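You operate a simulated robot arm through the tools that you are given. There is no shell and no other tool. Be economical: measure what you need, move in short steps, check, and stop when the job is done.

You run a simulated two-armed robot. Do the job below in one go: nothing can be reset, and whatever is moved stays where it is left.

Task
Carry the green caddy with both arms and set it on the low shelf of the plug bench. Stack the 12 V power adapter from the top of the teal table on top of the 5 V power adapter. Put the green connector on the top of the studio desk away on the board of the long bench shelf. Lift the switch cover open. Any order will do. Set down upright: green connector.

Only the result counts: the job must be done as asked and must still hold three seconds after the hand-in. Knocking over, shifting, dropping, spilling or breaking anything else fails it. Lids that push on must go on centred and level and be pressed home; caps that screw on are set level and turned clockwise until they are tight.

Robot
Two 7-joint arms with two-finger parallel grippers on one trunk, on a base that drives. Base frame: it is fixed to the floor where the robot stands at the start and does not move with it; the origin is under the middle of the robot, x ahead of it, y to its left, z up. Lengths are in m, angles in rad, forces in N, time in s.
The left shoulder is at the start at [0.071, 0.156, 1.005], the right one opposite. Places, roughly: board of the long bench shelf (18x88 cm) [3.66, 2.28, 1.22]; green caddy (28x15x5 cm) [0.5, -0.2, 0.7]; green connector (5x5x9 cm) [-0.1, 1.9, 0.8]; low shelf of the plug bench [-1.2, 0.7, 0.3]; power adapter [0.75, 0.25, 0.75]; switch cover [-1, -3.2, 0.8]. Payload 3.91 kg a hand.
The TCP of each hand is the grasp point between the finger pads, 0.03 m short of the fingertips. In the tool frame z runs along the fingers and y along their closing line. The gripper opens to 0.11 m. The fingers are 0.02 m wide and 0.01 m thick; the gripper's body (0.048 by 0.112 m) begins 0.055 m behind the TCP.
Orientation is that of the tool frame in the base frame, as a unit quaternion [x, y, z, w]. With the fingers straight down and closing along the base's y, the tool's x points along the base's -x, its y along +y and its z along -z.

Tools
- The arms move only by the tool nudge_tool. It takes "left_series", "right_series" or both (then of equal length, played together; a hand with none holds still); each is a list of rows, each an object (a shift or turn left out is 0, a gripper value left out holds the last) with "xyz": the shift along the tool's x, y, z in mm, a list of three; "rotation": the turn, a rotation vector about the tool's x, y, z in rad, a list of three; "gripper": the opening, from 0 (shut) to 1 (fully open). In form: [{"xyz": [x, y, z], "rotation": [rx, ry, rz], "gripper": gripper}, ...]. A call has 1 to 12 rows; each row shifts and turns the commanded pose from where the row before left it, along the tool's axes as they then stand. Rows are played at 5 a second. More than 0.05 m and 0.15 rad between two rows, or a gripper value outside its range, and nothing of the call is played. A pose out of reach is approached as far as the arm can. The call stops where the force on the tool passes 40 N (or 10 N more than at its start, if that is more) or the arm is blocked; 0.2 s more then pass. Each finger travels about 0.108 m/s and halts on what it meets, pressing with about 23 N; the grip force reading is that of the motor and also rises with nothing between the fingers. The clock runs only during rows and for 0.2 s after the last one: add rows that do not move to give the fingers time. The reply holds the time, the measured pose of the TCP, the force on the tool along the base axes, the opening and the grip force, in the units named above and with some noise, with the torque about the TCP (base axes, N m) and any sound that the robot's microphone picked up, and new pictures: "views" is both (left out), scene, wrist or none (wrist: the cameras of the hands that moved).
- Cameras (640 x 400 px; columns grow to the right, rows downward): "scene" is now at [0.0841, 0.0714, 1.2113]; the picture's right is [0.89, -0.45, -0.00], its down [-0.34, -0.67, -0.66] and it looks along [0.30, 0.59, -0.75] (base axes); focal length 214 px, centre (320, 200). "left" rides on the left gripper at [0.072, -0.017, -0.103] in its tool frame; the picture's right is [0.23, 0.97, 0.00], its down [-0.76, 0.18, -0.62] and it looks along [-0.61, 0.14, 0.78] (tool axes); focal length 222 px, centre (320, 200). "right" rides on the right gripper at [0.072, 0.017, -0.103] in its tool frame; the picture's right is [-0.23, 0.97, 0.00], its down [-0.76, -0.18, -0.62] and it looks along [-0.61, -0.14, 0.78] (tool axes); focal length 222 px, centre (320, 200). There is no depth. A picture from a camera that has moved, and an enlarged one, comes with that camera's place and axes in the base frame and with its lens.
- raise_lower(by): slides the trunk up (or, below 0, down) by that many m; the arms and the scene camera ride with it, the base frame stays. It gives what a move gives, with no picture.
- drive_base(legs): drives the robot by 1 to 6 legs, each [ahead, left, turn to the left] in m, m and rad, along the robot's own axes; the way and the turn of a leg run together, so that a leg with both is an arc; at most 1.5 m and 3.142 rad a leg. The arms and the cameras ride along, it lands a little off, and it stops where it bumps. It gives what a move gives, and a new picture of the scene camera.
- head_to(pan, tilt): turns the head with the scene camera to pan (to the left, within 1.501 rad either way) and tilt (down, from -0.506 to 1.204), counted from straight ahead of the robot. It gives what a move gives, and a new picture of the scene camera.
- close_up(camera, box): a new picture of the part [left, top, right, bottom] of that camera's present view, enlarged. No time passes.
- close_job(): hands the job in; it is judged then, once.

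Go step by step. Nothing tells you exact positions but the pictures and the camera data: compare them with the known pose of the tool, close in by small moves and look again before you grip or let go. The budget is 165 turns and 260 pictures, counting those below and the enlarged ones. Unless the task says otherwise, let go and move clear before handing in.

The tools are called after "Call:" as a command line: name --argument value ..., lists and objects as JSON in quotes. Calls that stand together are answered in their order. nudge_tool: Moves the arms, as the interface text tells. Its arguments: {"type":"object","properties":{"left_series":{"type":"array","items":{"type":"object","properties":{"xyz":{"type":"array","items":{"type":"number"}},"rotation":{"type":"array","items":{"type":"number"}},"gripper":{"type":"number"}}}},"right_series":{"type":"array","items":{"type":"object","properties":{"xyz":{"type":"array","items":{"type":"number"}},"rotation":{"type":"array","items":{"type":"number"}},"gripper":{"type":"number"}}}},"views":{"type":"string","enum":["both","scene","wrist","none"]}},"required":[]} The other tools are called the same way: raise_lower (by) slides the trunk up or down; drive_base (legs) drives the base; head_to (pan, tilt) turns the head that bears the scene camera; close_up (camera, box) takes an enlarged picture of a part of a camera's view; close_job () hands the job in.

At the start:

```text
time_s: 0.0
left_eef_pos: [0.5352, 0.6757, 1.0317]
left_tool_rot: [0.001, 1.0, 0.001, 0.0]
left_contact_force: [0.8, 0.0, -0.4]
left_ft_torque: [-0.03, 0.03, -0.03]
left_opening: 0.1097
left_gripper_force: 0.0
right_eef_pos: [0.8728, 0.1573, 0.9556]
right_tool_rot: [-0.001, 1.0, 0.0, 0.001]
right_contact_force: [0.6, -1.0, 1.1]
right_ft_torque: [0.0, 0.02, 0.01]
right_opening: 0.1101
right_gripper_force: 0.1
trunk travel left (down, up): [-0.45, 0.49]
robot x, y, heading: [-0.0016, 0.0025, -0.005]
head pan, tilt: [1.101, 0.846]
```

scene: 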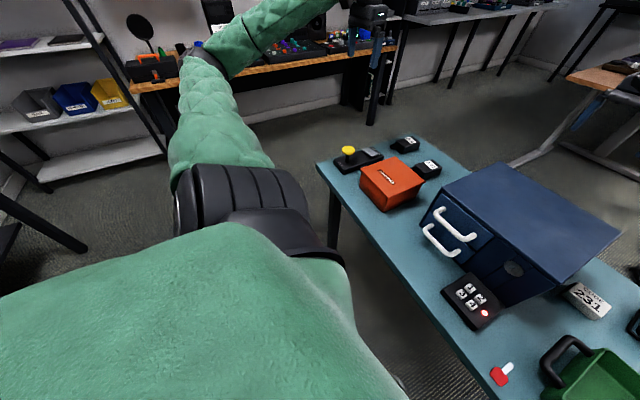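
right: 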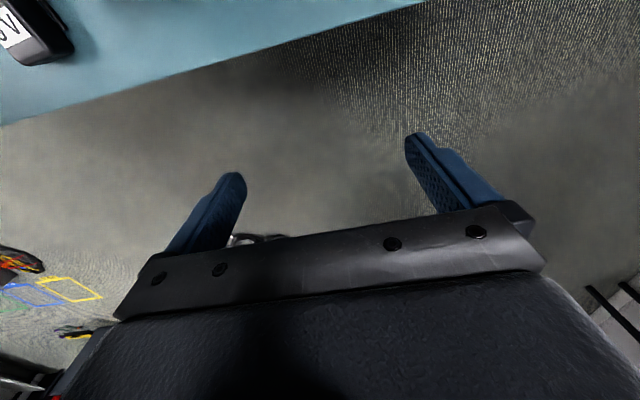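
left: 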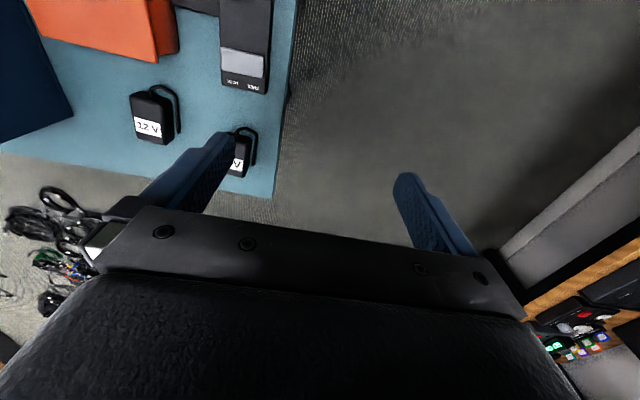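

I see the teal table with adapters, an orange box, a blue drawer box and part of the green caddy. I'll look straight at the table, and enlarge the left hand's view.

Call:
head_to --pan 0.0 --tilt 0.9

Call:
close_up --camera "left" --box '[0, 0, 320, 200]'

Call:
close_up --camera "right" --box '[0, 0, 320, 200]'

```text
time_s: 1.3
left_eef_pos: [0.5346, 0.6767, 1.0316]
left_tool_rot: [0.0, 1.0, 0.0, 0.0]
left_contact_force: [-0.7, 0.1, 1.5]
left_ft_torque: [-0.01, 0.04, -0.01]
left_opening: 0.1103
left_gripper_force: 0.1
right_eef_pos: [0.8735, 0.1573, 0.9547]
right_tool_rot: [0.0, 1.0, -0.001, 0.0]
right_contact_force: [1.1, -0.1, -0.6]
right_ft_torque: [0.04, -0.04, -0.01]
right_opening: 0.1097
right_gripper_force: 0.1
trunk travel left (down, up): [-0.45, 0.49]
robot x, y, heading: [0.0, 0.0016, -0.002]
head pan, tilt: [0.0, 0.901]
camera scene: at [0.1241, 0.0016, 1.2072], right [0.0, -1.0, 0.0], down [-0.78, 0.0, -0.62], along [0.62, 0.0, -0.78], focal length 214 px, centre (320, 200)
```

scene: 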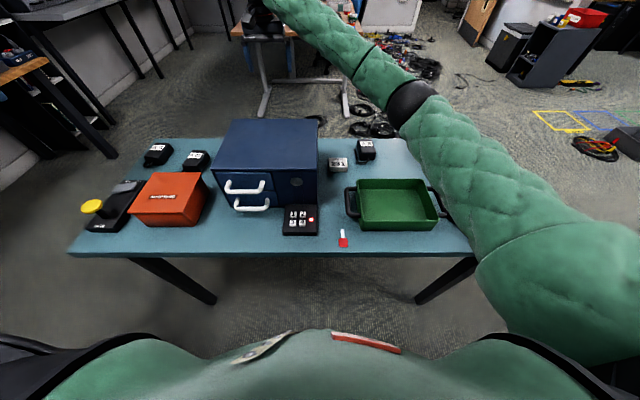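

```text
2.00 times, centred on (160, 100) of left
camera zoom: at [0.4625, 0.6578, 1.1343], right [-0.23, 0.97, 0.0], down [0.76, 0.18, 0.62], along [0.61, 0.14, -0.78], focal length 444 px, centre (640, 400)
```

zoom: 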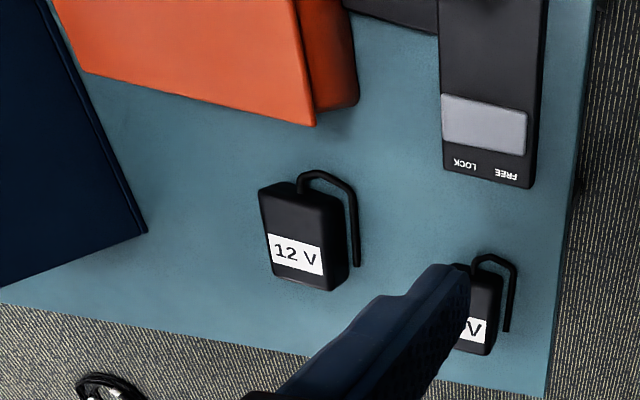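

```text
2.00 times, centred on (160, 100) of right
camera zoom: at [0.8001, 0.1734, 1.0568], right [0.23, 0.97, 0.0], down [0.76, -0.18, 0.62], along [0.61, -0.14, -0.78], focal length 444 px, centre (640, 400)
```

zoom: 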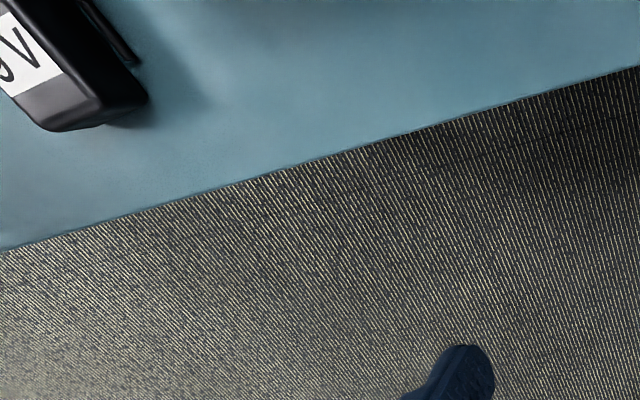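

The caddy, adapters and drawer box stand on the teal table. I'll enlarge the parts to read the labels.

Call:
close_up --camera "scene" --box '[60, 120, 280, 258]'

Call:
close_up --camera "scene" --box '[270, 125, 480, 256]'

```text
2.90 times, centred on (170, 189) of scene
camera zoom: at [0.1241, 0.0016, 1.2072], right [0.0, -1.0, 0.0], down [-0.78, 0.0, -0.62], along [0.62, 0.0, -0.78], focal length 622 px, centre (755, 232)
```

zoom: 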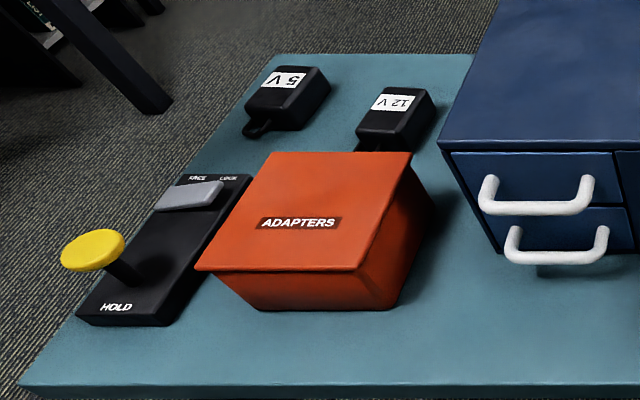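

```text
3.05 times, centred on (375, 190) of scene
camera zoom: at [0.1241, 0.0016, 1.2072], right [0.0, -1.0, 0.0], down [-0.78, 0.0, -0.62], along [0.62, 0.0, -0.78], focal length 654 px, centre (152, 229)
```

zoom: 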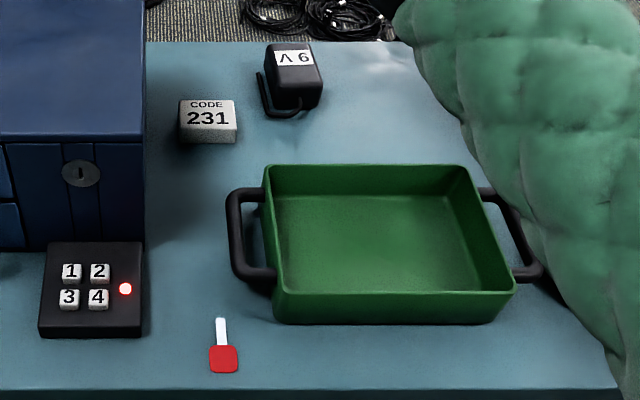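

The 12 V adapter's label is at about (0.67, 0.40, 0.76), and the 5 V one is near (0.70, 0.54). I'll bring the left hand above the 12 V adapter.

Call:
nudge_tool --left_series '[{"xyz": [-18, -39, 15]}, {"xyz": [-18, -39, 15]}, {"xyz": [-18, -39, 15]}, {"xyz": [-18, -39, 15]}, {"xyz": [-18, -39, 15]}, {"xyz": [-18, -39, 15]}, {"xyz": [-15, -38, 15]}, {}]'

```text
time_s: 3.1
left_eef_pos: [0.657, 0.407, 0.9269]
left_tool_rot: [0.0, 1.0, 0.0, -0.001]
left_contact_force: [-0.6, 0.3, -0.9]
left_ft_torque: [0.02, -0.02, -0.01]
left_opening: 0.11
left_gripper_force: 0.0
right_eef_pos: [0.8721, 0.158, 0.9541]
right_tool_rot: [0.0, 1.0, 0.0, 0.0]
right_contact_force: [0.0, -1.0, 0.2]
right_ft_torque: [0.02, -0.01, -0.02]
right_opening: 0.1098
right_gripper_force: 0.0
trunk travel left (down, up): [-0.45, 0.49]
robot x, y, heading: [-0.0019, 0.0011, -0.001]
head pan, tilt: [0.0, 0.901]
camera scene: at [0.1237, 0.002, 1.2073], right [0.0, -1.0, 0.0], down [-0.78, 0.0, -0.62], along [0.62, 0.0, -0.78], focal length 214 px, centre (320, 200)
camera left: at [0.5847, 0.388, 1.0307], right [-0.23, 0.97, 0.0], down [0.76, 0.18, 0.62], along [0.61, 0.14, -0.78], focal length 222 px, centre (320, 200)
```

scene: 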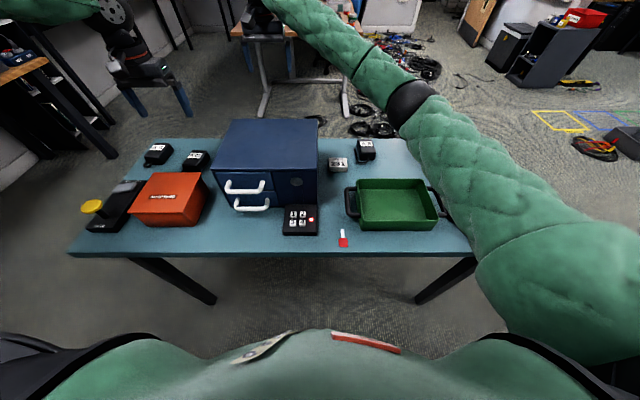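
left: 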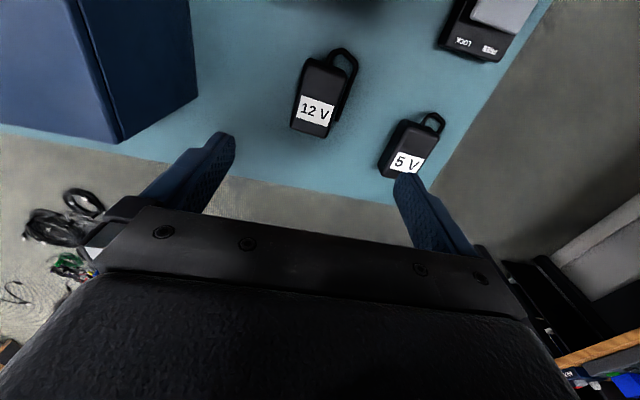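

I can see both adapters from above. I'll enlarge the view to measure them.

Call:
close_up --camera "left" --box '[270, 30, 462, 190]'

```text
2.50 times, centred on (366, 110) of left
camera zoom: at [0.5847, 0.388, 1.0307], right [-0.23, 0.97, 0.0], down [0.76, 0.18, 0.62], along [0.61, 0.14, -0.78], focal length 555 px, centre (205, 425)
```

zoom: 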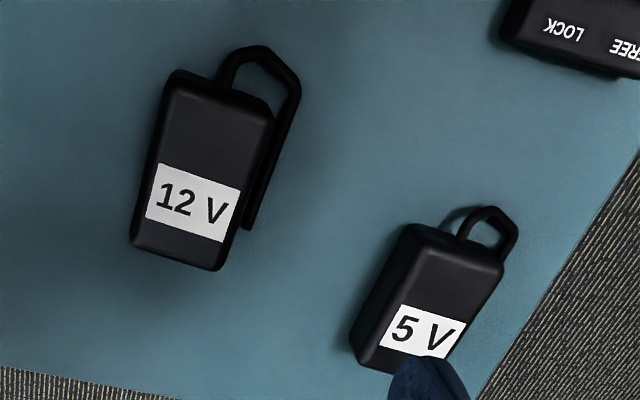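

The 12 V adapter is about 4 x 6.5 cm, centred near (0.654, 0.403), with its cord on the +y side. I'll go lower to see the cord's height.

Call:
nudge_tool --left_series '[{"xyz": [0, -4, 35]}, {"xyz": [0, 0, 35]}, {}]' --views "wrist"

Call:
close_up --camera "left" --box '[240, 60, 440, 185]'

Call:
close_up --camera "scene" --box '[130, 120, 226, 180]'

```text
time_s: 3.9
left_eef_pos: [0.6602, 0.4005, 0.8549]
left_tool_rot: [0.0, 1.0, 0.0, 0.001]
left_contact_force: [0.9, 0.0, -0.8]
left_ft_torque: [0.0, -0.01, -0.02]
left_opening: 0.1099
left_gripper_force: 0.0
right_eef_pos: [0.8722, 0.1573, 0.9545]
right_tool_rot: [0.0, 1.0, 0.0, 0.001]
right_contact_force: [0.3, -0.7, -0.1]
right_ft_torque: [0.01, 0.01, 0.05]
right_opening: 0.11
right_gripper_force: 0.1
trunk travel left (down, up): [-0.45, 0.49]
robot x, y, heading: [-0.0017, 0.0025, 0.001]
head pan, tilt: [0.0, 0.901]
camera left: at [0.588, 0.3812, 0.9585], right [-0.23, 0.97, 0.0], down [0.76, 0.18, 0.62], along [0.61, 0.14, -0.78], focal length 222 px, centre (320, 200)
```

left: 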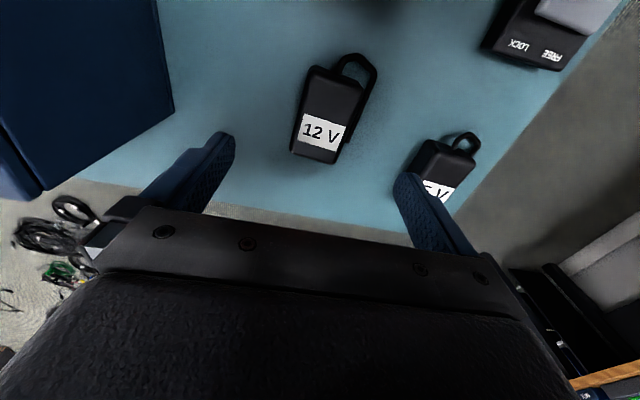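

```text
3.20 times, centred on (340, 122) of left
camera zoom: at [0.588, 0.3812, 0.9585], right [-0.23, 0.97, 0.0], down [0.76, 0.18, 0.62], along [0.61, 0.14, -0.78], focal length 711 px, centre (256, 448)
```

zoom: 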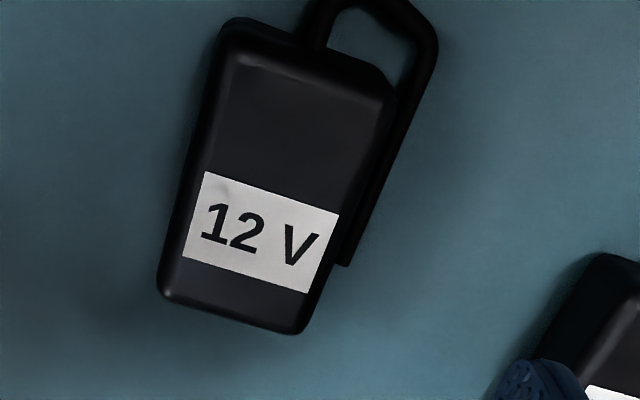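

```text
6.67 times, centred on (178, 150) of scene
camera zoom: at [0.1238, 0.0013, 1.2073], right [0.0, -1.0, 0.0], down [-0.78, 0.0, -0.62], along [0.62, 0.0, -0.78], focal length 1430 px, centre (1267, 533)
```

zoom: 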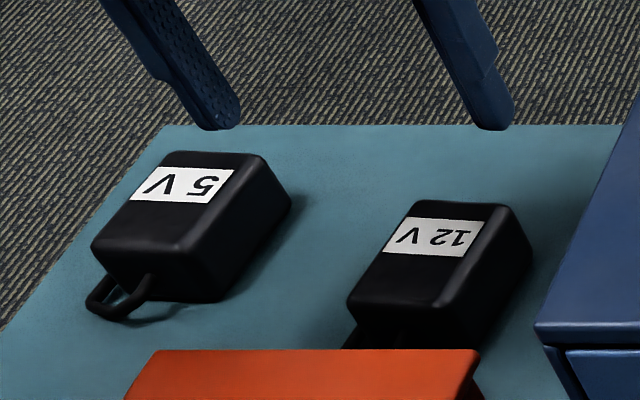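

The cord lies low, so I'll grip only the top ~2 cm of the 12 V adapter. Top face is about z 0.758, centre (0.656, 0.4015), yaw −0.08. Descending, then checking before closing.

Call:
nudge_tool --left_series '[{"xyz": [3, 1, 20], "rotation": [0, 0, 0.08]}, {"xyz": [0, 0, 25]}, {"xyz": [0, 0, 20]}, {"xyz": [0, 0, 10]}, {}]'

Call:
close_up --camera "scene" --box '[130, 100, 258, 180]'

```text
time_s: 5.1
left_eef_pos: [0.6557, 0.4013, 0.7794]
left_tool_rot: [0.041, 0.999, 0.0, -0.001]
left_contact_force: [-0.5, 0.2, 0.0]
left_ft_torque: [-0.02, -0.02, 0.0]
left_opening: 0.11
left_gripper_force: 0.1
right_eef_pos: [0.8726, 0.1564, 0.9546]
right_tool_rot: [0.0, 1.0, 0.001, 0.0]
right_contact_force: [0.2, -0.3, 0.2]
right_ft_torque: [0.01, 0.0, 0.02]
right_opening: 0.1098
right_gripper_force: 0.0
trunk travel left (down, up): [-0.45, 0.49]
robot x, y, heading: [0.0042, -0.0007, -0.001]
head pan, tilt: [0.0, 0.901]
camera scene: at [0.1242, 0.0014, 1.2072], right [0.0, -1.0, 0.0], down [-0.78, 0.0, -0.62], along [0.62, 0.0, -0.78], focal length 214 px, centre (320, 200)
camera left: at [0.5822, 0.3892, 0.8831], right [-0.15, 0.99, 0.0], down [0.77, 0.12, 0.62], along [0.62, 0.09, -0.78], focal length 222 px, centre (320, 200)
```

scene: 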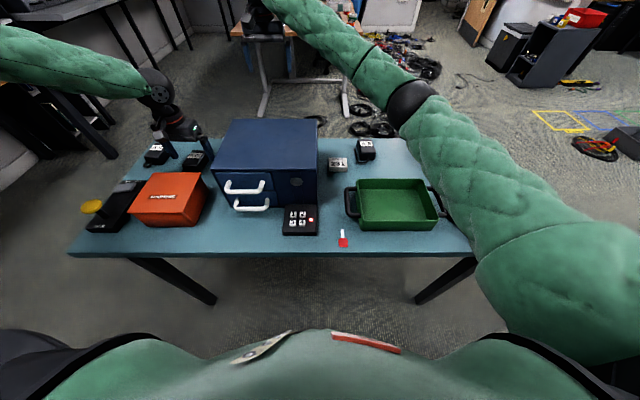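
left: 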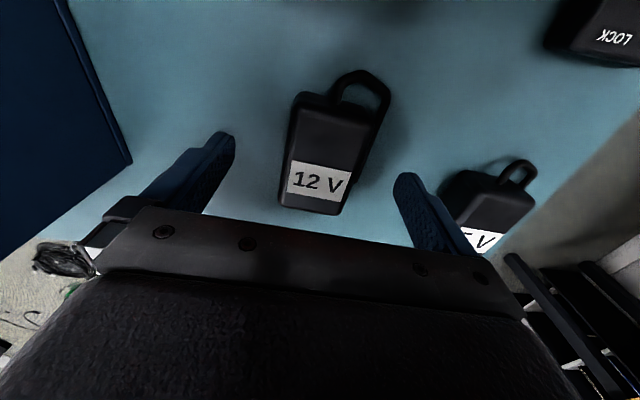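

```text
5.00 times, centred on (194, 140) of scene
camera zoom: at [0.1242, 0.0014, 1.2072], right [0.0, -1.0, 0.0], down [-0.78, 0.0, -0.62], along [0.62, 0.0, -0.78], focal length 1072 px, centre (950, 500)
```

zoom: 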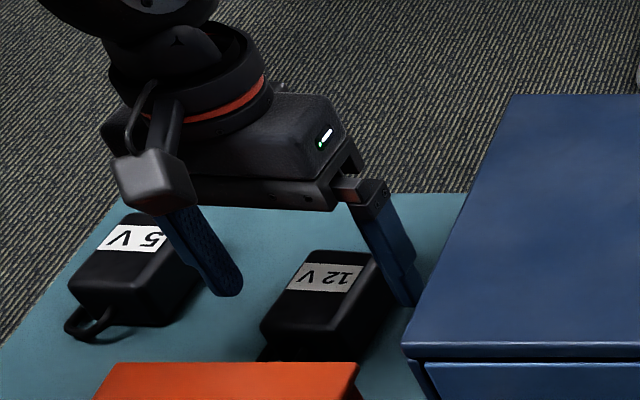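

Fingers straddle the 12 V adapter and clear the 5 V. Lowering 5 mm more and closing.

Call:
nudge_tool --left_series '[{"xyz": [0, 0, 5]}, {"gripper": 0.2}, {"gripper": 0.2}, {"gripper": 0.2}, {"gripper": 0.2}, {}]' --views "wrist"

Call:
close_up --camera "scene" --box '[130, 100, 258, 180]'

```text
time_s: 6.5
left_eef_pos: [0.6549, 0.402, 0.7753]
left_tool_rot: [0.04, 0.999, -0.001, 0.001]
left_contact_force: [-0.1, -0.9, -0.3]
left_ft_torque: [-0.01, 0.0, -0.03]
left_opening: 0.0514
left_gripper_force: 23.2
right_eef_pos: [0.8718, 0.1554, 0.9542]
right_tool_rot: [0.0, 1.0, 0.0, 0.0]
right_contact_force: [-0.1, -0.9, 0.5]
right_ft_torque: [-0.04, 0.01, 0.01]
right_opening: 0.1102
right_gripper_force: 0.0
trunk travel left (down, up): [-0.45, 0.49]
robot x, y, heading: [-0.001, -0.0019, 0.003]
head pan, tilt: [0.0, 0.901]
camera left: at [0.5824, 0.3893, 0.8787], right [-0.15, 0.99, 0.0], down [0.77, 0.12, 0.62], along [0.62, 0.09, -0.78], focal length 222 px, centre (320, 200)
```

left: 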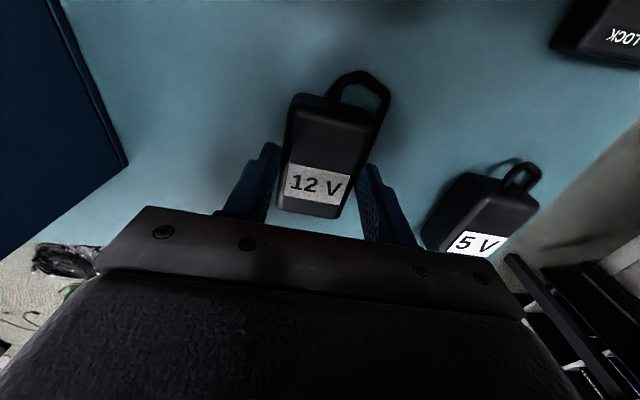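

```text
5.00 times, centred on (194, 140) of scene
camera zoom: at [0.1243, 0.0014, 1.2072], right [0.0, -1.0, 0.0], down [-0.78, 0.0, -0.62], along [0.62, 0.0, -0.78], focal length 1072 px, centre (950, 500)
```

zoom: 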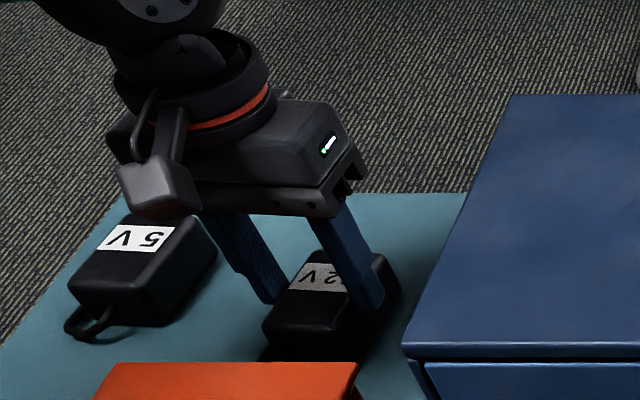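

Gripped at 51 mm. Lift 7 cm and check it hangs true.

Call:
nudge_tool --left_series '[{"xyz": [0, 0, -10], "gripper": 0.1}, {"xyz": [0, 0, -25]}, {"xyz": [0, 0, -35]}, {"xyz": [0, 0, -20]}, {}]'

Call:
close_up --camera "scene" --box '[130, 80, 258, 180]'

```text
time_s: 7.7
left_eef_pos: [0.6562, 0.4016, 0.8648]
left_tool_rot: [0.04, 0.999, 0.0, 0.0]
left_contact_force: [0.6, 0.9, -0.9]
left_ft_torque: [-0.05, -0.01, -0.06]
left_opening: 0.0517
left_gripper_force: 22.9
right_eef_pos: [0.8731, 0.157, 0.9546]
right_tool_rot: [0.0, 1.0, 0.0, 0.0]
right_contact_force: [-0.2, -0.3, 1.0]
right_ft_torque: [0.02, -0.06, 0.02]
right_opening: 0.1104
right_gripper_force: 0.1
trunk travel left (down, up): [-0.45, 0.49]
robot x, y, heading: [0.0013, -0.0017, -0.002]
head pan, tilt: [0.0, 0.901]
camera scene: at [0.1244, 0.0015, 1.2072], right [0.0, -1.0, 0.0], down [-0.78, 0.0, -0.62], along [0.62, 0.0, -0.78], focal length 214 px, centre (320, 200)
camera left: at [0.5825, 0.3896, 0.9677], right [-0.15, 0.99, 0.0], down [0.77, 0.12, 0.62], along [0.62, 0.09, -0.78], focal length 222 px, centre (320, 200)
```

scene: 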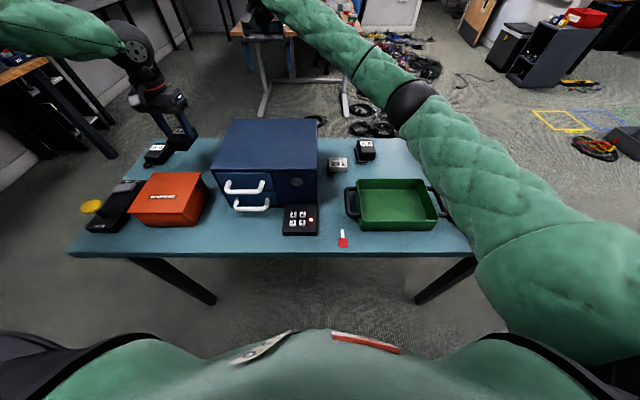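
left: 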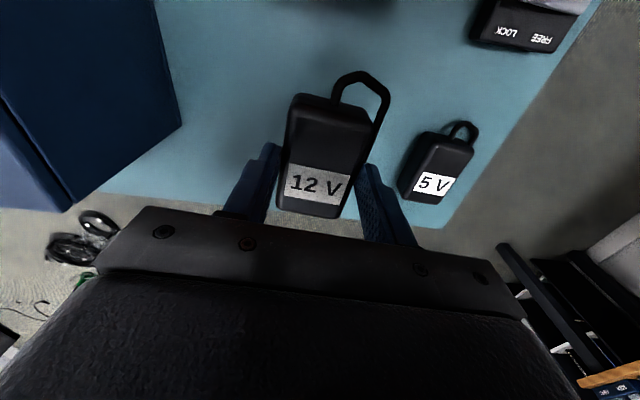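

```text
4.00 times, centred on (194, 130) of scene
camera zoom: at [0.1244, 0.0015, 1.2072], right [0.0, -1.0, 0.0], down [-0.78, 0.0, -0.62], along [0.62, 0.0, -0.78], focal length 858 px, centre (824, 480)
```

zoom: 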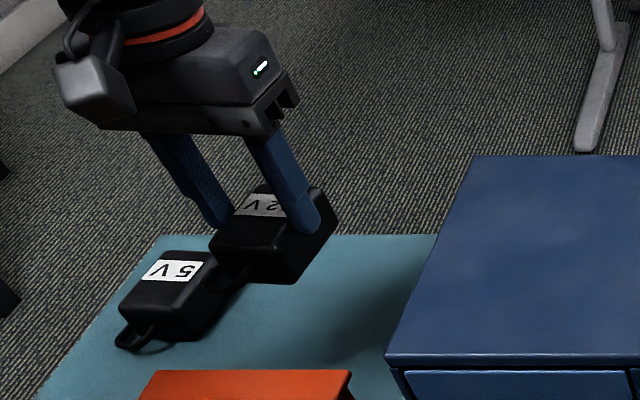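

The 12 V adapter hangs level. I'll measure the 5 V precisely from this view.

Call:
close_up --camera "left" --box '[270, 60, 494, 220]'

```text
2.50 times, centred on (382, 140) of left
camera zoom: at [0.5825, 0.3896, 0.9677], right [-0.15, 0.99, 0.0], down [0.77, 0.12, 0.62], along [0.62, 0.09, -0.78], focal length 555 px, centre (165, 350)
```

zoom: 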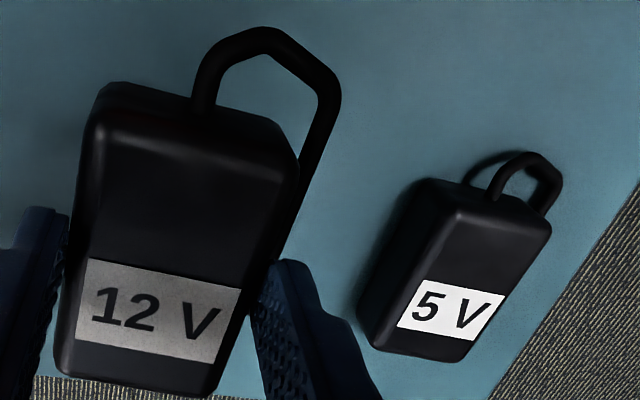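

The 5 V adapter is centred near (0.692, 0.536), yaw about −0.03. Moving the 12 V over it and lowering partly.

Call:
nudge_tool --left_series '[{"rotation": [0, 0, -0.05]}, {"xyz": [-8, 34, 0]}, {"xyz": [-8, 34, 0]}, {"xyz": [-8, 34, 0]}, {"xyz": [-8, 33, 0]}, {"xyz": [0, 0, 20]}, {}]'

Call:
close_up --camera "scene" --box '[90, 80, 218, 180]'

Call:
close_up --camera "left" --box '[240, 60, 464, 220]'

```text
time_s: 9.3
left_eef_pos: [0.6923, 0.5358, 0.8432]
left_tool_rot: [0.015, 1.0, 0.0, 0.0]
left_contact_force: [-0.7, 0.0, -1.5]
left_ft_torque: [-0.01, -0.03, -0.05]
left_opening: 0.0513
left_gripper_force: 22.6
right_eef_pos: [0.8733, 0.1577, 0.9559]
right_tool_rot: [-0.001, 1.0, 0.0, 0.001]
right_contact_force: [-0.3, -0.3, 0.2]
right_ft_torque: [-0.05, 0.02, -0.02]
right_opening: 0.1097
right_gripper_force: 0.0
trunk travel left (down, up): [-0.45, 0.49]
robot x, y, heading: [-0.0003, 0.0024, -0.002]
head pan, tilt: [0.0, 0.901]
camera scene: at [0.124, 0.0016, 1.2073], right [0.0, -1.0, 0.0], down [-0.78, 0.0, -0.62], along [0.62, 0.0, -0.78], focal length 214 px, centre (320, 200)
camera left: at [0.6187, 0.5193, 0.9472], right [-0.2, 0.98, 0.0], down [0.77, 0.16, 0.62], along [0.61, 0.12, -0.78], focal length 222 px, centre (320, 200)
```

scene: 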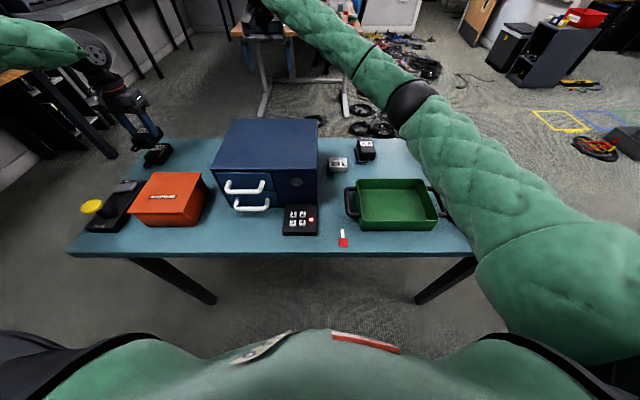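
left: 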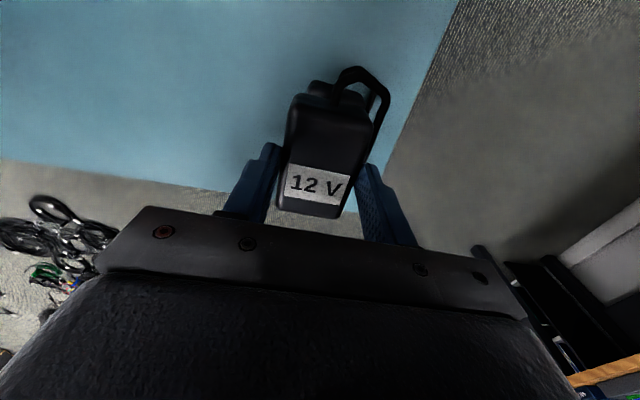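

```text
4.00 times, centred on (154, 130) of scene
camera zoom: at [0.124, 0.0016, 1.2073], right [0.0, -1.0, 0.0], down [-0.78, 0.0, -0.62], along [0.62, 0.0, -0.78], focal length 858 px, centre (984, 480)
```

zoom: 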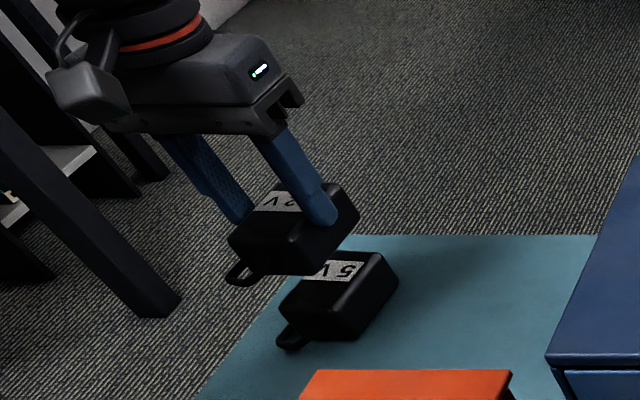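

```text
2.50 times, centred on (352, 140) of left
camera zoom: at [0.6187, 0.5193, 0.9472], right [-0.2, 0.98, 0.0], down [0.77, 0.16, 0.62], along [0.61, 0.12, -0.78], focal length 555 px, centre (240, 350)
```

zoom: 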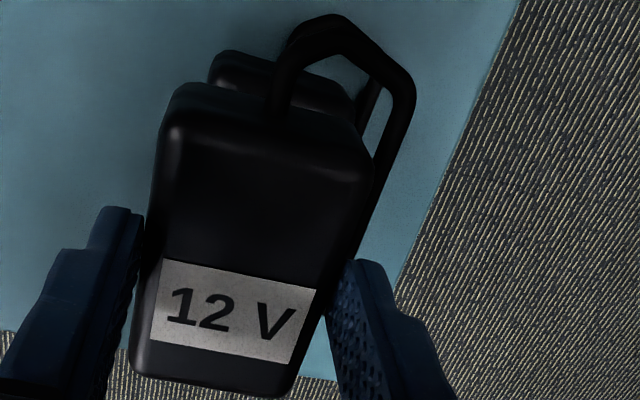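

Alignment looks right. Lowering in small steps until contact.

Call:
nudge_tool --left_series '[{"xyz": [0, 0, 8]}, {"xyz": [0, 0, 6]}, {}]' --views "none"

Call:
close_up --camera "scene" --box '[90, 80, 218, 180]'

```text
time_s: 10.1
left_eef_pos: [0.6916, 0.5361, 0.8317]
left_tool_rot: [0.014, 1.0, 0.0, 0.0]
left_contact_force: [-0.6, -0.7, -1.3]
left_ft_torque: [0.02, 0.0, -0.02]
left_opening: 0.0513
left_gripper_force: 22.9
right_eef_pos: [0.8722, 0.1573, 0.9546]
right_tool_rot: [-0.001, 1.0, 0.0, -0.001]
right_contact_force: [-0.6, 1.0, 0.0]
right_ft_torque: [0.02, -0.01, 0.0]
right_opening: 0.11
right_gripper_force: 0.1
trunk travel left (down, up): [-0.45, 0.49]
robot x, y, heading: [0.0021, 0.0041, -0.001]
head pan, tilt: [0.0, 0.901]
```

```text
4.00 times, centred on (154, 130) of scene
camera zoom: at [0.1243, 0.0015, 1.2072], right [0.0, -1.0, 0.0], down [-0.78, 0.0, -0.62], along [0.62, 0.0, -0.78], focal length 858 px, centre (984, 480)
```

zoom: 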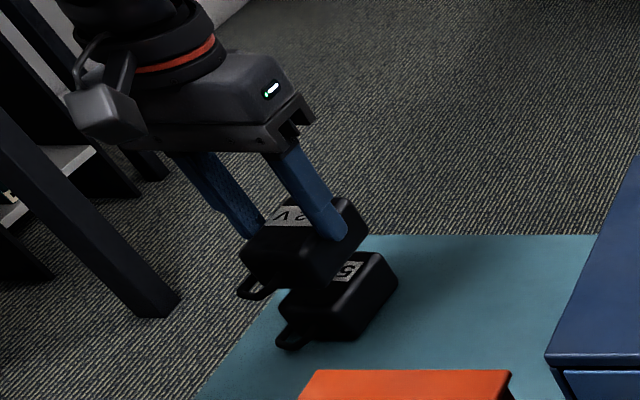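

Still a gap of about 1.5 cm. Going down more, 4 mm per row.

Call:
nudge_tool --left_series '[{"xyz": [0, 0, 4]}, {"xyz": [0, 0, 4]}, {}]' --views "none"

Call:
nudge_tool --left_series '[{"xyz": [0, 0, 2]}, {}]' --views "none"

Call:
close_up --camera "scene" --box '[110, 110, 206, 170]'

```text
time_s: 10.9
left_eef_pos: [0.6906, 0.5353, 0.8235]
left_tool_rot: [0.015, 1.0, 0.0, 0.0]
left_contact_force: [0.4, -0.3, -1.1]
left_ft_torque: [0.0, 0.01, 0.0]
left_opening: 0.0516
left_gripper_force: 23.6
right_eef_pos: [0.8731, 0.1568, 0.954]
right_tool_rot: [0.0, 1.0, 0.0, 0.0]
right_contact_force: [-0.9, 0.0, 0.3]
right_ft_torque: [0.02, 0.01, 0.0]
right_opening: 0.1101
right_gripper_force: 0.0
trunk travel left (down, up): [-0.45, 0.49]
robot x, y, heading: [0.0008, -0.0006, -0.001]
head pan, tilt: [0.0, 0.901]
```

```text
time_s: 11.5
left_eef_pos: [0.6913, 0.5349, 0.822]
left_tool_rot: [0.014, 1.0, 0.0, 0.0]
left_contact_force: [-0.3, -0.2, -1.1]
left_ft_torque: [0.01, 0.02, 0.0]
left_opening: 0.0517
left_gripper_force: 23.7
right_eef_pos: [0.8729, 0.1573, 0.9545]
right_tool_rot: [0.0, 1.0, 0.001, 0.0]
right_contact_force: [-1.0, 0.7, 0.2]
right_ft_torque: [-0.04, 0.02, 0.02]
right_opening: 0.11
right_gripper_force: 0.0
trunk travel left (down, up): [-0.45, 0.49]
robot x, y, heading: [-0.0008, 0.0004, 0.001]
head pan, tilt: [0.0, 0.901]
```

```text
6.67 times, centred on (158, 140) of scene
camera zoom: at [0.1243, 0.0015, 1.2072], right [0.0, -1.0, 0.0], down [-0.78, 0.0, -0.62], along [0.62, 0.0, -0.78], focal length 1430 px, centre (1400, 600)
```

zoom: 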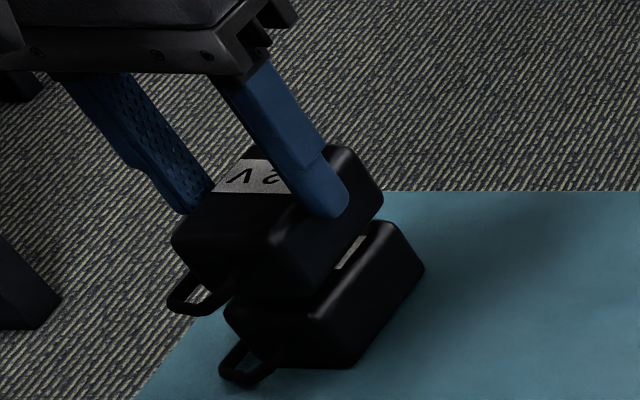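

Still a small gap of some mm; continuing down slowly.

Call:
nudge_tool --left_series '[{"xyz": [0, 0, 2]}, {}, {"xyz": [0, 0, 2]}, {}]' --views "none"

Call:
nudge_tool --left_series '[{"xyz": [0, 0, 1]}, {}]' --views "none"

Call:
nudge_tool --left_series '[{"xyz": [0, 0, 1]}, {}]' --views "none"

Call:
close_up --camera "scene" --box '[110, 110, 206, 170]'

```text
time_s: 12.5
left_eef_pos: [0.69, 0.5347, 0.817]
left_tool_rot: [0.015, 1.0, 0.001, 0.0]
left_contact_force: [0.4, -0.9, -2.7]
left_ft_torque: [0.03, -0.02, 0.01]
left_opening: 0.0518
left_gripper_force: 23.2
right_eef_pos: [0.8738, 0.1579, 0.9545]
right_tool_rot: [0.0, 1.0, 0.001, 0.0]
right_contact_force: [-0.3, -0.2, -0.3]
right_ft_torque: [0.02, 0.01, -0.03]
right_opening: 0.1101
right_gripper_force: 0.1
trunk travel left (down, up): [-0.45, 0.49]
robot x, y, heading: [0.0012, 0.0017, -0.002]
head pan, tilt: [0.0, 0.901]
```

```text
time_s: 13.1
left_eef_pos: [0.6908, 0.5366, 0.8174]
left_tool_rot: [0.015, 1.0, -0.001, 0.0]
left_contact_force: [0.5, -0.2, -2.0]
left_ft_torque: [0.01, 0.01, 0.0]
left_opening: 0.0517
left_gripper_force: 22.6
right_eef_pos: [0.8738, 0.1575, 0.9547]
right_tool_rot: [0.0, 1.0, 0.0, 0.0]
right_contact_force: [0.8, 0.0, -0.3]
right_ft_torque: [0.02, -0.01, 0.03]
right_opening: 0.11
right_gripper_force: 0.1
trunk travel left (down, up): [-0.45, 0.49]
robot x, y, heading: [-0.0018, -0.0017, -0.005]
head pan, tilt: [0.0, 0.901]
```

```text
time_s: 13.7
left_eef_pos: [0.6905, 0.535, 0.8166]
left_tool_rot: [0.015, 1.0, 0.0, 0.0]
left_contact_force: [0.3, -0.1, -2.3]
left_ft_torque: [0.03, 0.03, 0.0]
left_opening: 0.0516
left_gripper_force: 22.9
right_eef_pos: [0.8727, 0.1567, 0.9541]
right_tool_rot: [0.0, 1.0, 0.0, 0.001]
right_contact_force: [0.3, -0.3, -0.7]
right_ft_torque: [0.02, -0.05, 0.01]
right_opening: 0.1102
right_gripper_force: 0.0
trunk travel left (down, up): [-0.45, 0.49]
robot x, y, heading: [0.0015, 0.0002, -0.001]
head pan, tilt: [0.0, 0.901]
```

```text
6.67 times, centred on (158, 140) of scene
camera zoom: at [0.1243, 0.0015, 1.2072], right [0.0, -1.0, 0.0], down [-0.78, 0.0, -0.62], along [0.62, 0.0, -0.78], focal length 1430 px, centre (1400, 600)
```

zoom: 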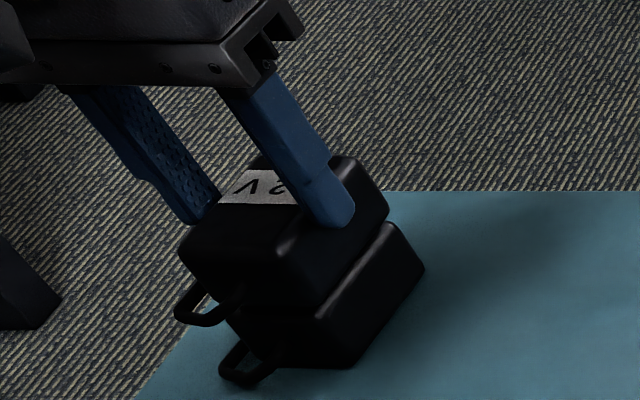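

Contact reached: z stalls at 0.817 and no gap is left. Opening the hand slightly, then fully, then lifting straight up.

Call:
nudge_tool --left_series '[{"gripper": 0.52}, {"gripper": 0.6}, {"gripper": 0.75}, {}, {"xyz": [0, 0, -25]}, {"xyz": [0, 0, -40]}, {"xyz": [0, 0, -40]}, {}]' --views "wrist"

Call:
close_up --camera "scene" --box '[110, 110, 206, 170]'

```text
time_s: 15.5
left_eef_pos: [0.6897, 0.5337, 0.9196]
left_tool_rot: [0.015, 1.0, 0.0, -0.001]
left_contact_force: [0.2, 0.6, -0.1]
left_ft_torque: [0.06, -0.02, 0.0]
left_opening: 0.0825
left_gripper_force: 0.1
right_eef_pos: [0.8736, 0.1569, 0.9539]
right_tool_rot: [-0.001, 1.0, -0.001, 0.0]
right_contact_force: [0.9, 0.2, -0.3]
right_ft_torque: [-0.03, -0.03, -0.03]
right_opening: 0.1103
right_gripper_force: 0.1
trunk travel left (down, up): [-0.45, 0.49]
robot x, y, heading: [0.0018, 0.0021, 0.001]
head pan, tilt: [0.0, 0.901]
camera left: at [0.616, 0.5172, 1.0231], right [-0.2, 0.98, 0.0], down [0.77, 0.15, 0.62], along [0.61, 0.12, -0.78], focal length 222 px, centre (320, 200)
```

left: 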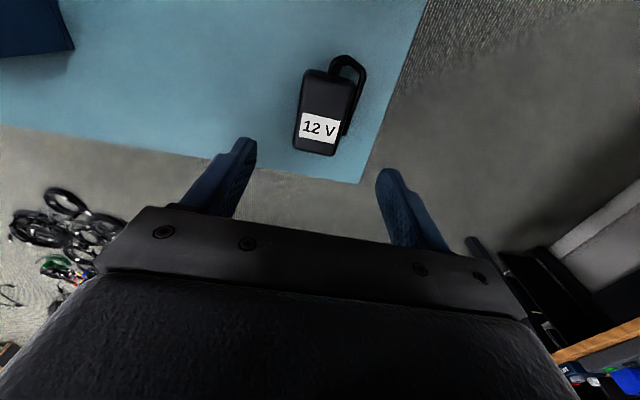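

```text
6.67 times, centred on (158, 140) of scene
camera zoom: at [0.1247, 0.0018, 1.2071], right [0.0, -1.0, 0.0], down [-0.78, 0.0, -0.62], along [0.62, 0.0, -0.78], focal length 1430 px, centre (1400, 600)
```

zoom: 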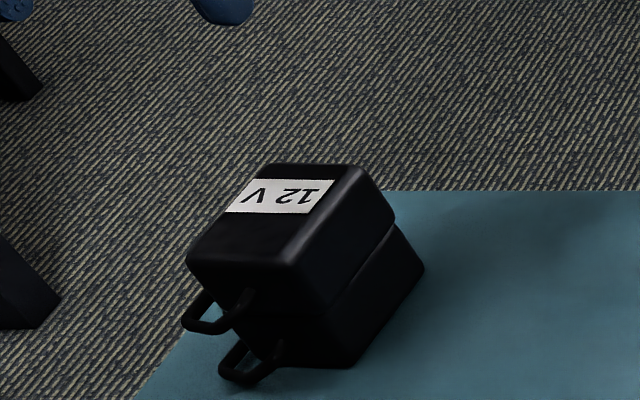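

The 12 V adapter is stacked squarely on the 5 V. Next I'll survey the surroundings for the plug bench before taking the caddy.

Call:
head_to --pan 1.5 --tilt 0.45

```text
time_s: 17.1
left_eef_pos: [0.6882, 0.5325, 0.9195]
left_tool_rot: [0.015, 1.0, 0.0, 0.0]
left_contact_force: [-1.1, -0.1, 0.1]
left_ft_torque: [-0.04, 0.0, -0.04]
left_opening: 0.0824
left_gripper_force: 0.0
right_eef_pos: [0.8743, 0.1567, 0.9539]
right_tool_rot: [0.0, 1.0, 0.0, 0.0]
right_contact_force: [-0.3, -0.1, 0.1]
right_ft_torque: [-0.02, 0.0, -0.02]
right_opening: 0.1099
right_gripper_force: 0.0
trunk travel left (down, up): [-0.45, 0.49]
robot x, y, heading: [0.0045, -0.0029, 0.0]
head pan, tilt: [1.499, 0.45]
camera scene: at [0.0554, 0.0931, 1.2456], right [1.0, -0.07, 0.0], down [-0.03, -0.43, -0.9], along [0.06, 0.9, -0.44], focal length 214 px, centre (320, 200)
```

scene: 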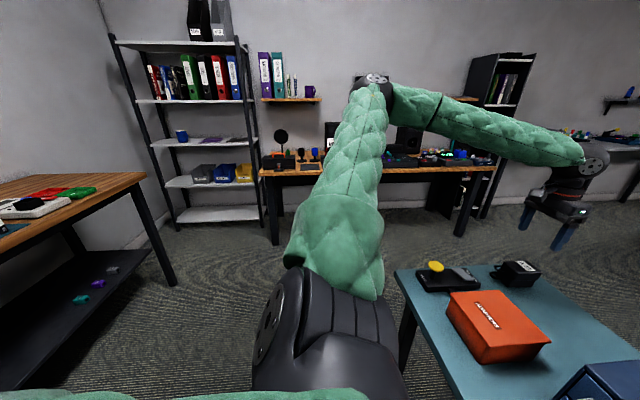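

The plug bench, with a dark low shelf, is to the left rear. I'll turn the base left about 1.2 rad and look at it.

Call:
drive_base --legs '[[-0.15, 0, 0], [0, 0, 1.2]]'

Call:
head_to --pan 1.2 --tilt 0.6

```text
time_s: 21.4
left_eef_pos: [-0.3689, 0.8423, 0.9187]
left_tool_rot: [-0.538, 0.843, -0.001, 0.0]
left_contact_force: [0.8, 0.4, 0.1]
left_ft_torque: [-0.05, -0.02, -0.01]
left_opening: 0.0826
left_gripper_force: 0.0
right_eef_pos: [0.0502, 0.8636, 0.9544]
right_tool_rot: [-0.551, 0.834, 0.0, 0.0]
right_contact_force: [0.7, -0.9, -0.9]
right_ft_torque: [0.01, 0.02, -0.04]
right_opening: 0.1101
right_gripper_force: 0.1
trunk travel left (down, up): [-0.45, 0.49]
robot x, y, heading: [-0.1517, 0.0043, 1.169]
head pan, tilt: [1.499, 0.45]
camera scene: at [-0.2131, 0.0898, 1.2456], right [0.46, 0.89, 0.0], down [0.39, -0.2, -0.9], along [-0.8, 0.41, -0.44], focal length 214 px, centre (320, 200)
```

scene: 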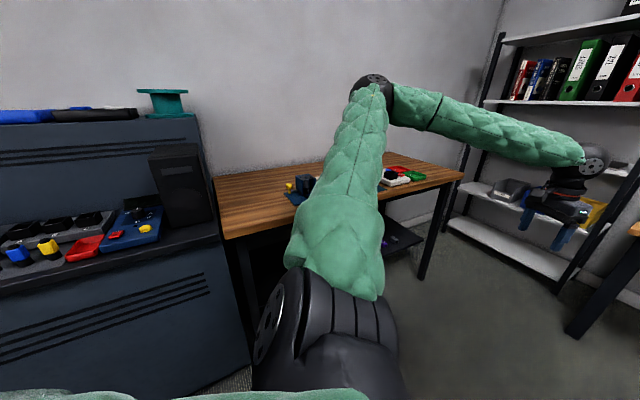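

```text
time_s: 22.2
left_eef_pos: [-0.3683, 0.8425, 0.9202]
left_tool_rot: [-0.538, 0.843, 0.0, 0.001]
left_contact_force: [-0.4, -0.1, 0.3]
left_ft_torque: [0.03, 0.01, -0.01]
left_opening: 0.0823
left_gripper_force: 0.0
right_eef_pos: [0.0499, 0.8639, 0.9544]
right_tool_rot: [-0.551, 0.835, 0.0, 0.0]
right_contact_force: [-0.2, 0.5, 0.1]
right_ft_torque: [-0.02, -0.02, -0.01]
right_opening: 0.1099
right_gripper_force: 0.1
trunk travel left (down, up): [-0.45, 0.49]
robot x, y, heading: [-0.148, -0.0003, 1.168]
head pan, tilt: [1.201, 0.6]
camera scene: at [-0.1943, 0.1095, 1.2321], right [0.7, 0.72, 0.0], down [0.4, -0.39, -0.82], along [-0.59, 0.58, -0.57], focal length 214 px, centre (320, 200)
```

scene: 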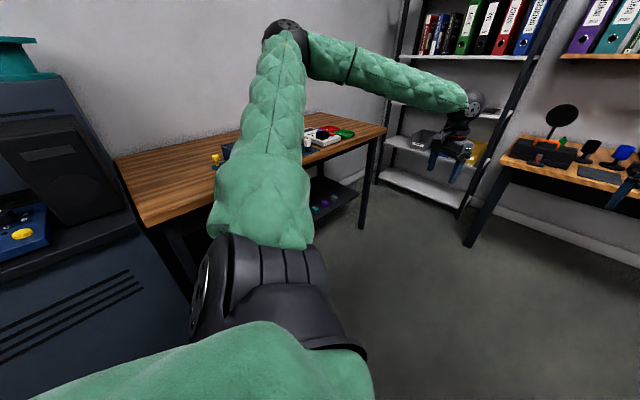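

The bench stands against the wall with its front toward +x. I'll tuck both hands in front of the trunk so that I can turn to face it safely.

Call:
nudge_tool --left_series '[{"xyz": [14, -26, 0]}, {"xyz": [14, -26, 0]}, {"xyz": [14, -26, 0]}, {"xyz": [14, -26, 0]}, {"xyz": [14, -26, 0]}, {"xyz": [14, -26, 0]}, {"xyz": [14, -26, 0]}, {"xyz": [14, -26, 0]}, {"xyz": [14, -26, 0]}, {"xyz": [14, -26, 0]}, {"xyz": [14, -26, 0]}, {"xyz": [14, -26, 0]}]' --right_series '[{"xyz": [28, -30, 0]}, {"xyz": [28, -30, 0]}, {"xyz": [28, -30, 0]}, {"xyz": [28, -30, 0]}, {"xyz": [28, -30, 0]}, {"xyz": [28, -30, 0]}, {"xyz": [28, -30, 0]}, {"xyz": [28, -30, 0]}, {"xyz": [28, -30, 0]}, {"xyz": [28, -30, 0]}, {"xyz": [28, -30, 0]}, {"xyz": [28, -30, 0]}]' --views "none"

Call:
drive_base --legs '[[0, 0, 1.57]]'

Call:
head_to --pan -0.2 --tilt 0.65

```text
time_s: 25.0
left_eef_pos: [-0.2198, 0.6009, 0.9208]
left_tool_rot: [-0.595, 0.804, 0.0, 0.001]
left_contact_force: [-0.3, -1.4, 0.4]
left_ft_torque: [0.04, -0.02, 0.0]
left_opening: 0.0826
left_gripper_force: 0.1
right_eef_pos: [0.2, 0.51, 0.9562]
right_tool_rot: [-0.611, 0.792, 0.002, 0.001]
right_contact_force: [-0.5, 1.0, 0.8]
right_ft_torque: [0.05, -0.04, -0.03]
right_opening: 0.1101
right_gripper_force: 0.1
trunk travel left (down, up): [-0.45, 0.49]
robot x, y, heading: [-0.1321, 0.0447, 1.299]
head pan, tilt: [1.201, 0.6]
stopped in row 12 (left hand): the arm was blocked; the commanded pose is now the measured one
```

```text
time_s: 29.2
left_eef_pos: [-0.6878, -0.0393, 0.9215]
left_tool_rot: [0.989, -0.148, 0.0, 0.0]
left_contact_force: [-0.1, -0.2, 0.8]
left_ft_torque: [-0.01, 0.02, 0.0]
left_opening: 0.0826
left_gripper_force: 0.0
right_eef_pos: [-0.5976, 0.3812, 0.9547]
right_tool_rot: [0.992, -0.129, 0.0, 0.001]
right_contact_force: [-0.2, 0.4, 0.1]
right_ft_torque: [0.02, 0.0, 0.02]
right_opening: 0.1099
right_gripper_force: 0.1
trunk travel left (down, up): [-0.45, 0.49]
robot x, y, heading: [-0.1333, 0.0443, 2.876]
head pan, tilt: [1.201, 0.6]
camera scene: at [-0.2371, -0.011, 1.232], right [-0.8, 0.59, 0.0], down [0.34, 0.45, -0.82], along [-0.49, -0.66, -0.57], focal length 214 px, centre (320, 200)
```

scene: 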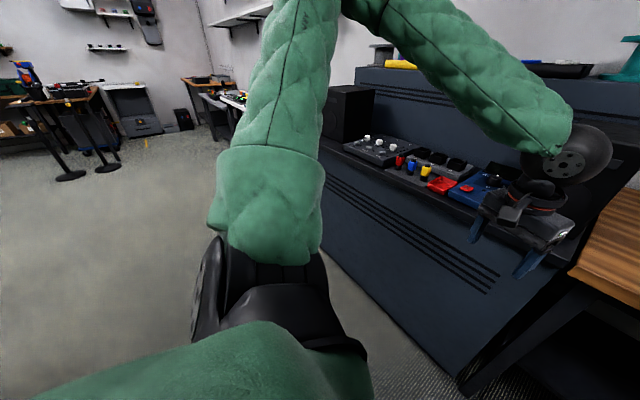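

```text
time_s: 30.8
left_eef_pos: [-0.6878, -0.04, 0.9214]
left_tool_rot: [0.989, -0.148, 0.0, 0.001]
left_contact_force: [0.1, 0.5, -0.1]
left_ft_torque: [0.0, -0.02, 0.04]
left_opening: 0.0825
left_gripper_force: 0.1
right_eef_pos: [-0.5968, 0.3823, 0.9539]
right_tool_rot: [0.992, -0.129, 0.0, 0.0]
right_contact_force: [0.0, 0.2, -0.7]
right_ft_torque: [0.01, 0.0, -0.01]
right_opening: 0.1099
right_gripper_force: 0.1
trunk travel left (down, up): [-0.45, 0.49]
robot x, y, heading: [-0.1343, 0.0441, 2.873]
head pan, tilt: [-0.201, 0.649]
camera scene: at [-0.2621, 0.0993, 1.2277], right [0.45, 0.89, 0.0], down [0.54, -0.27, -0.8], along [-0.71, 0.36, -0.6], focal length 214 px, centre (320, 200)
```

scene: 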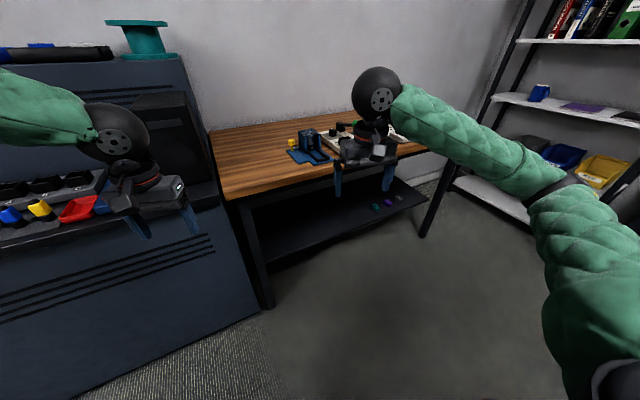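

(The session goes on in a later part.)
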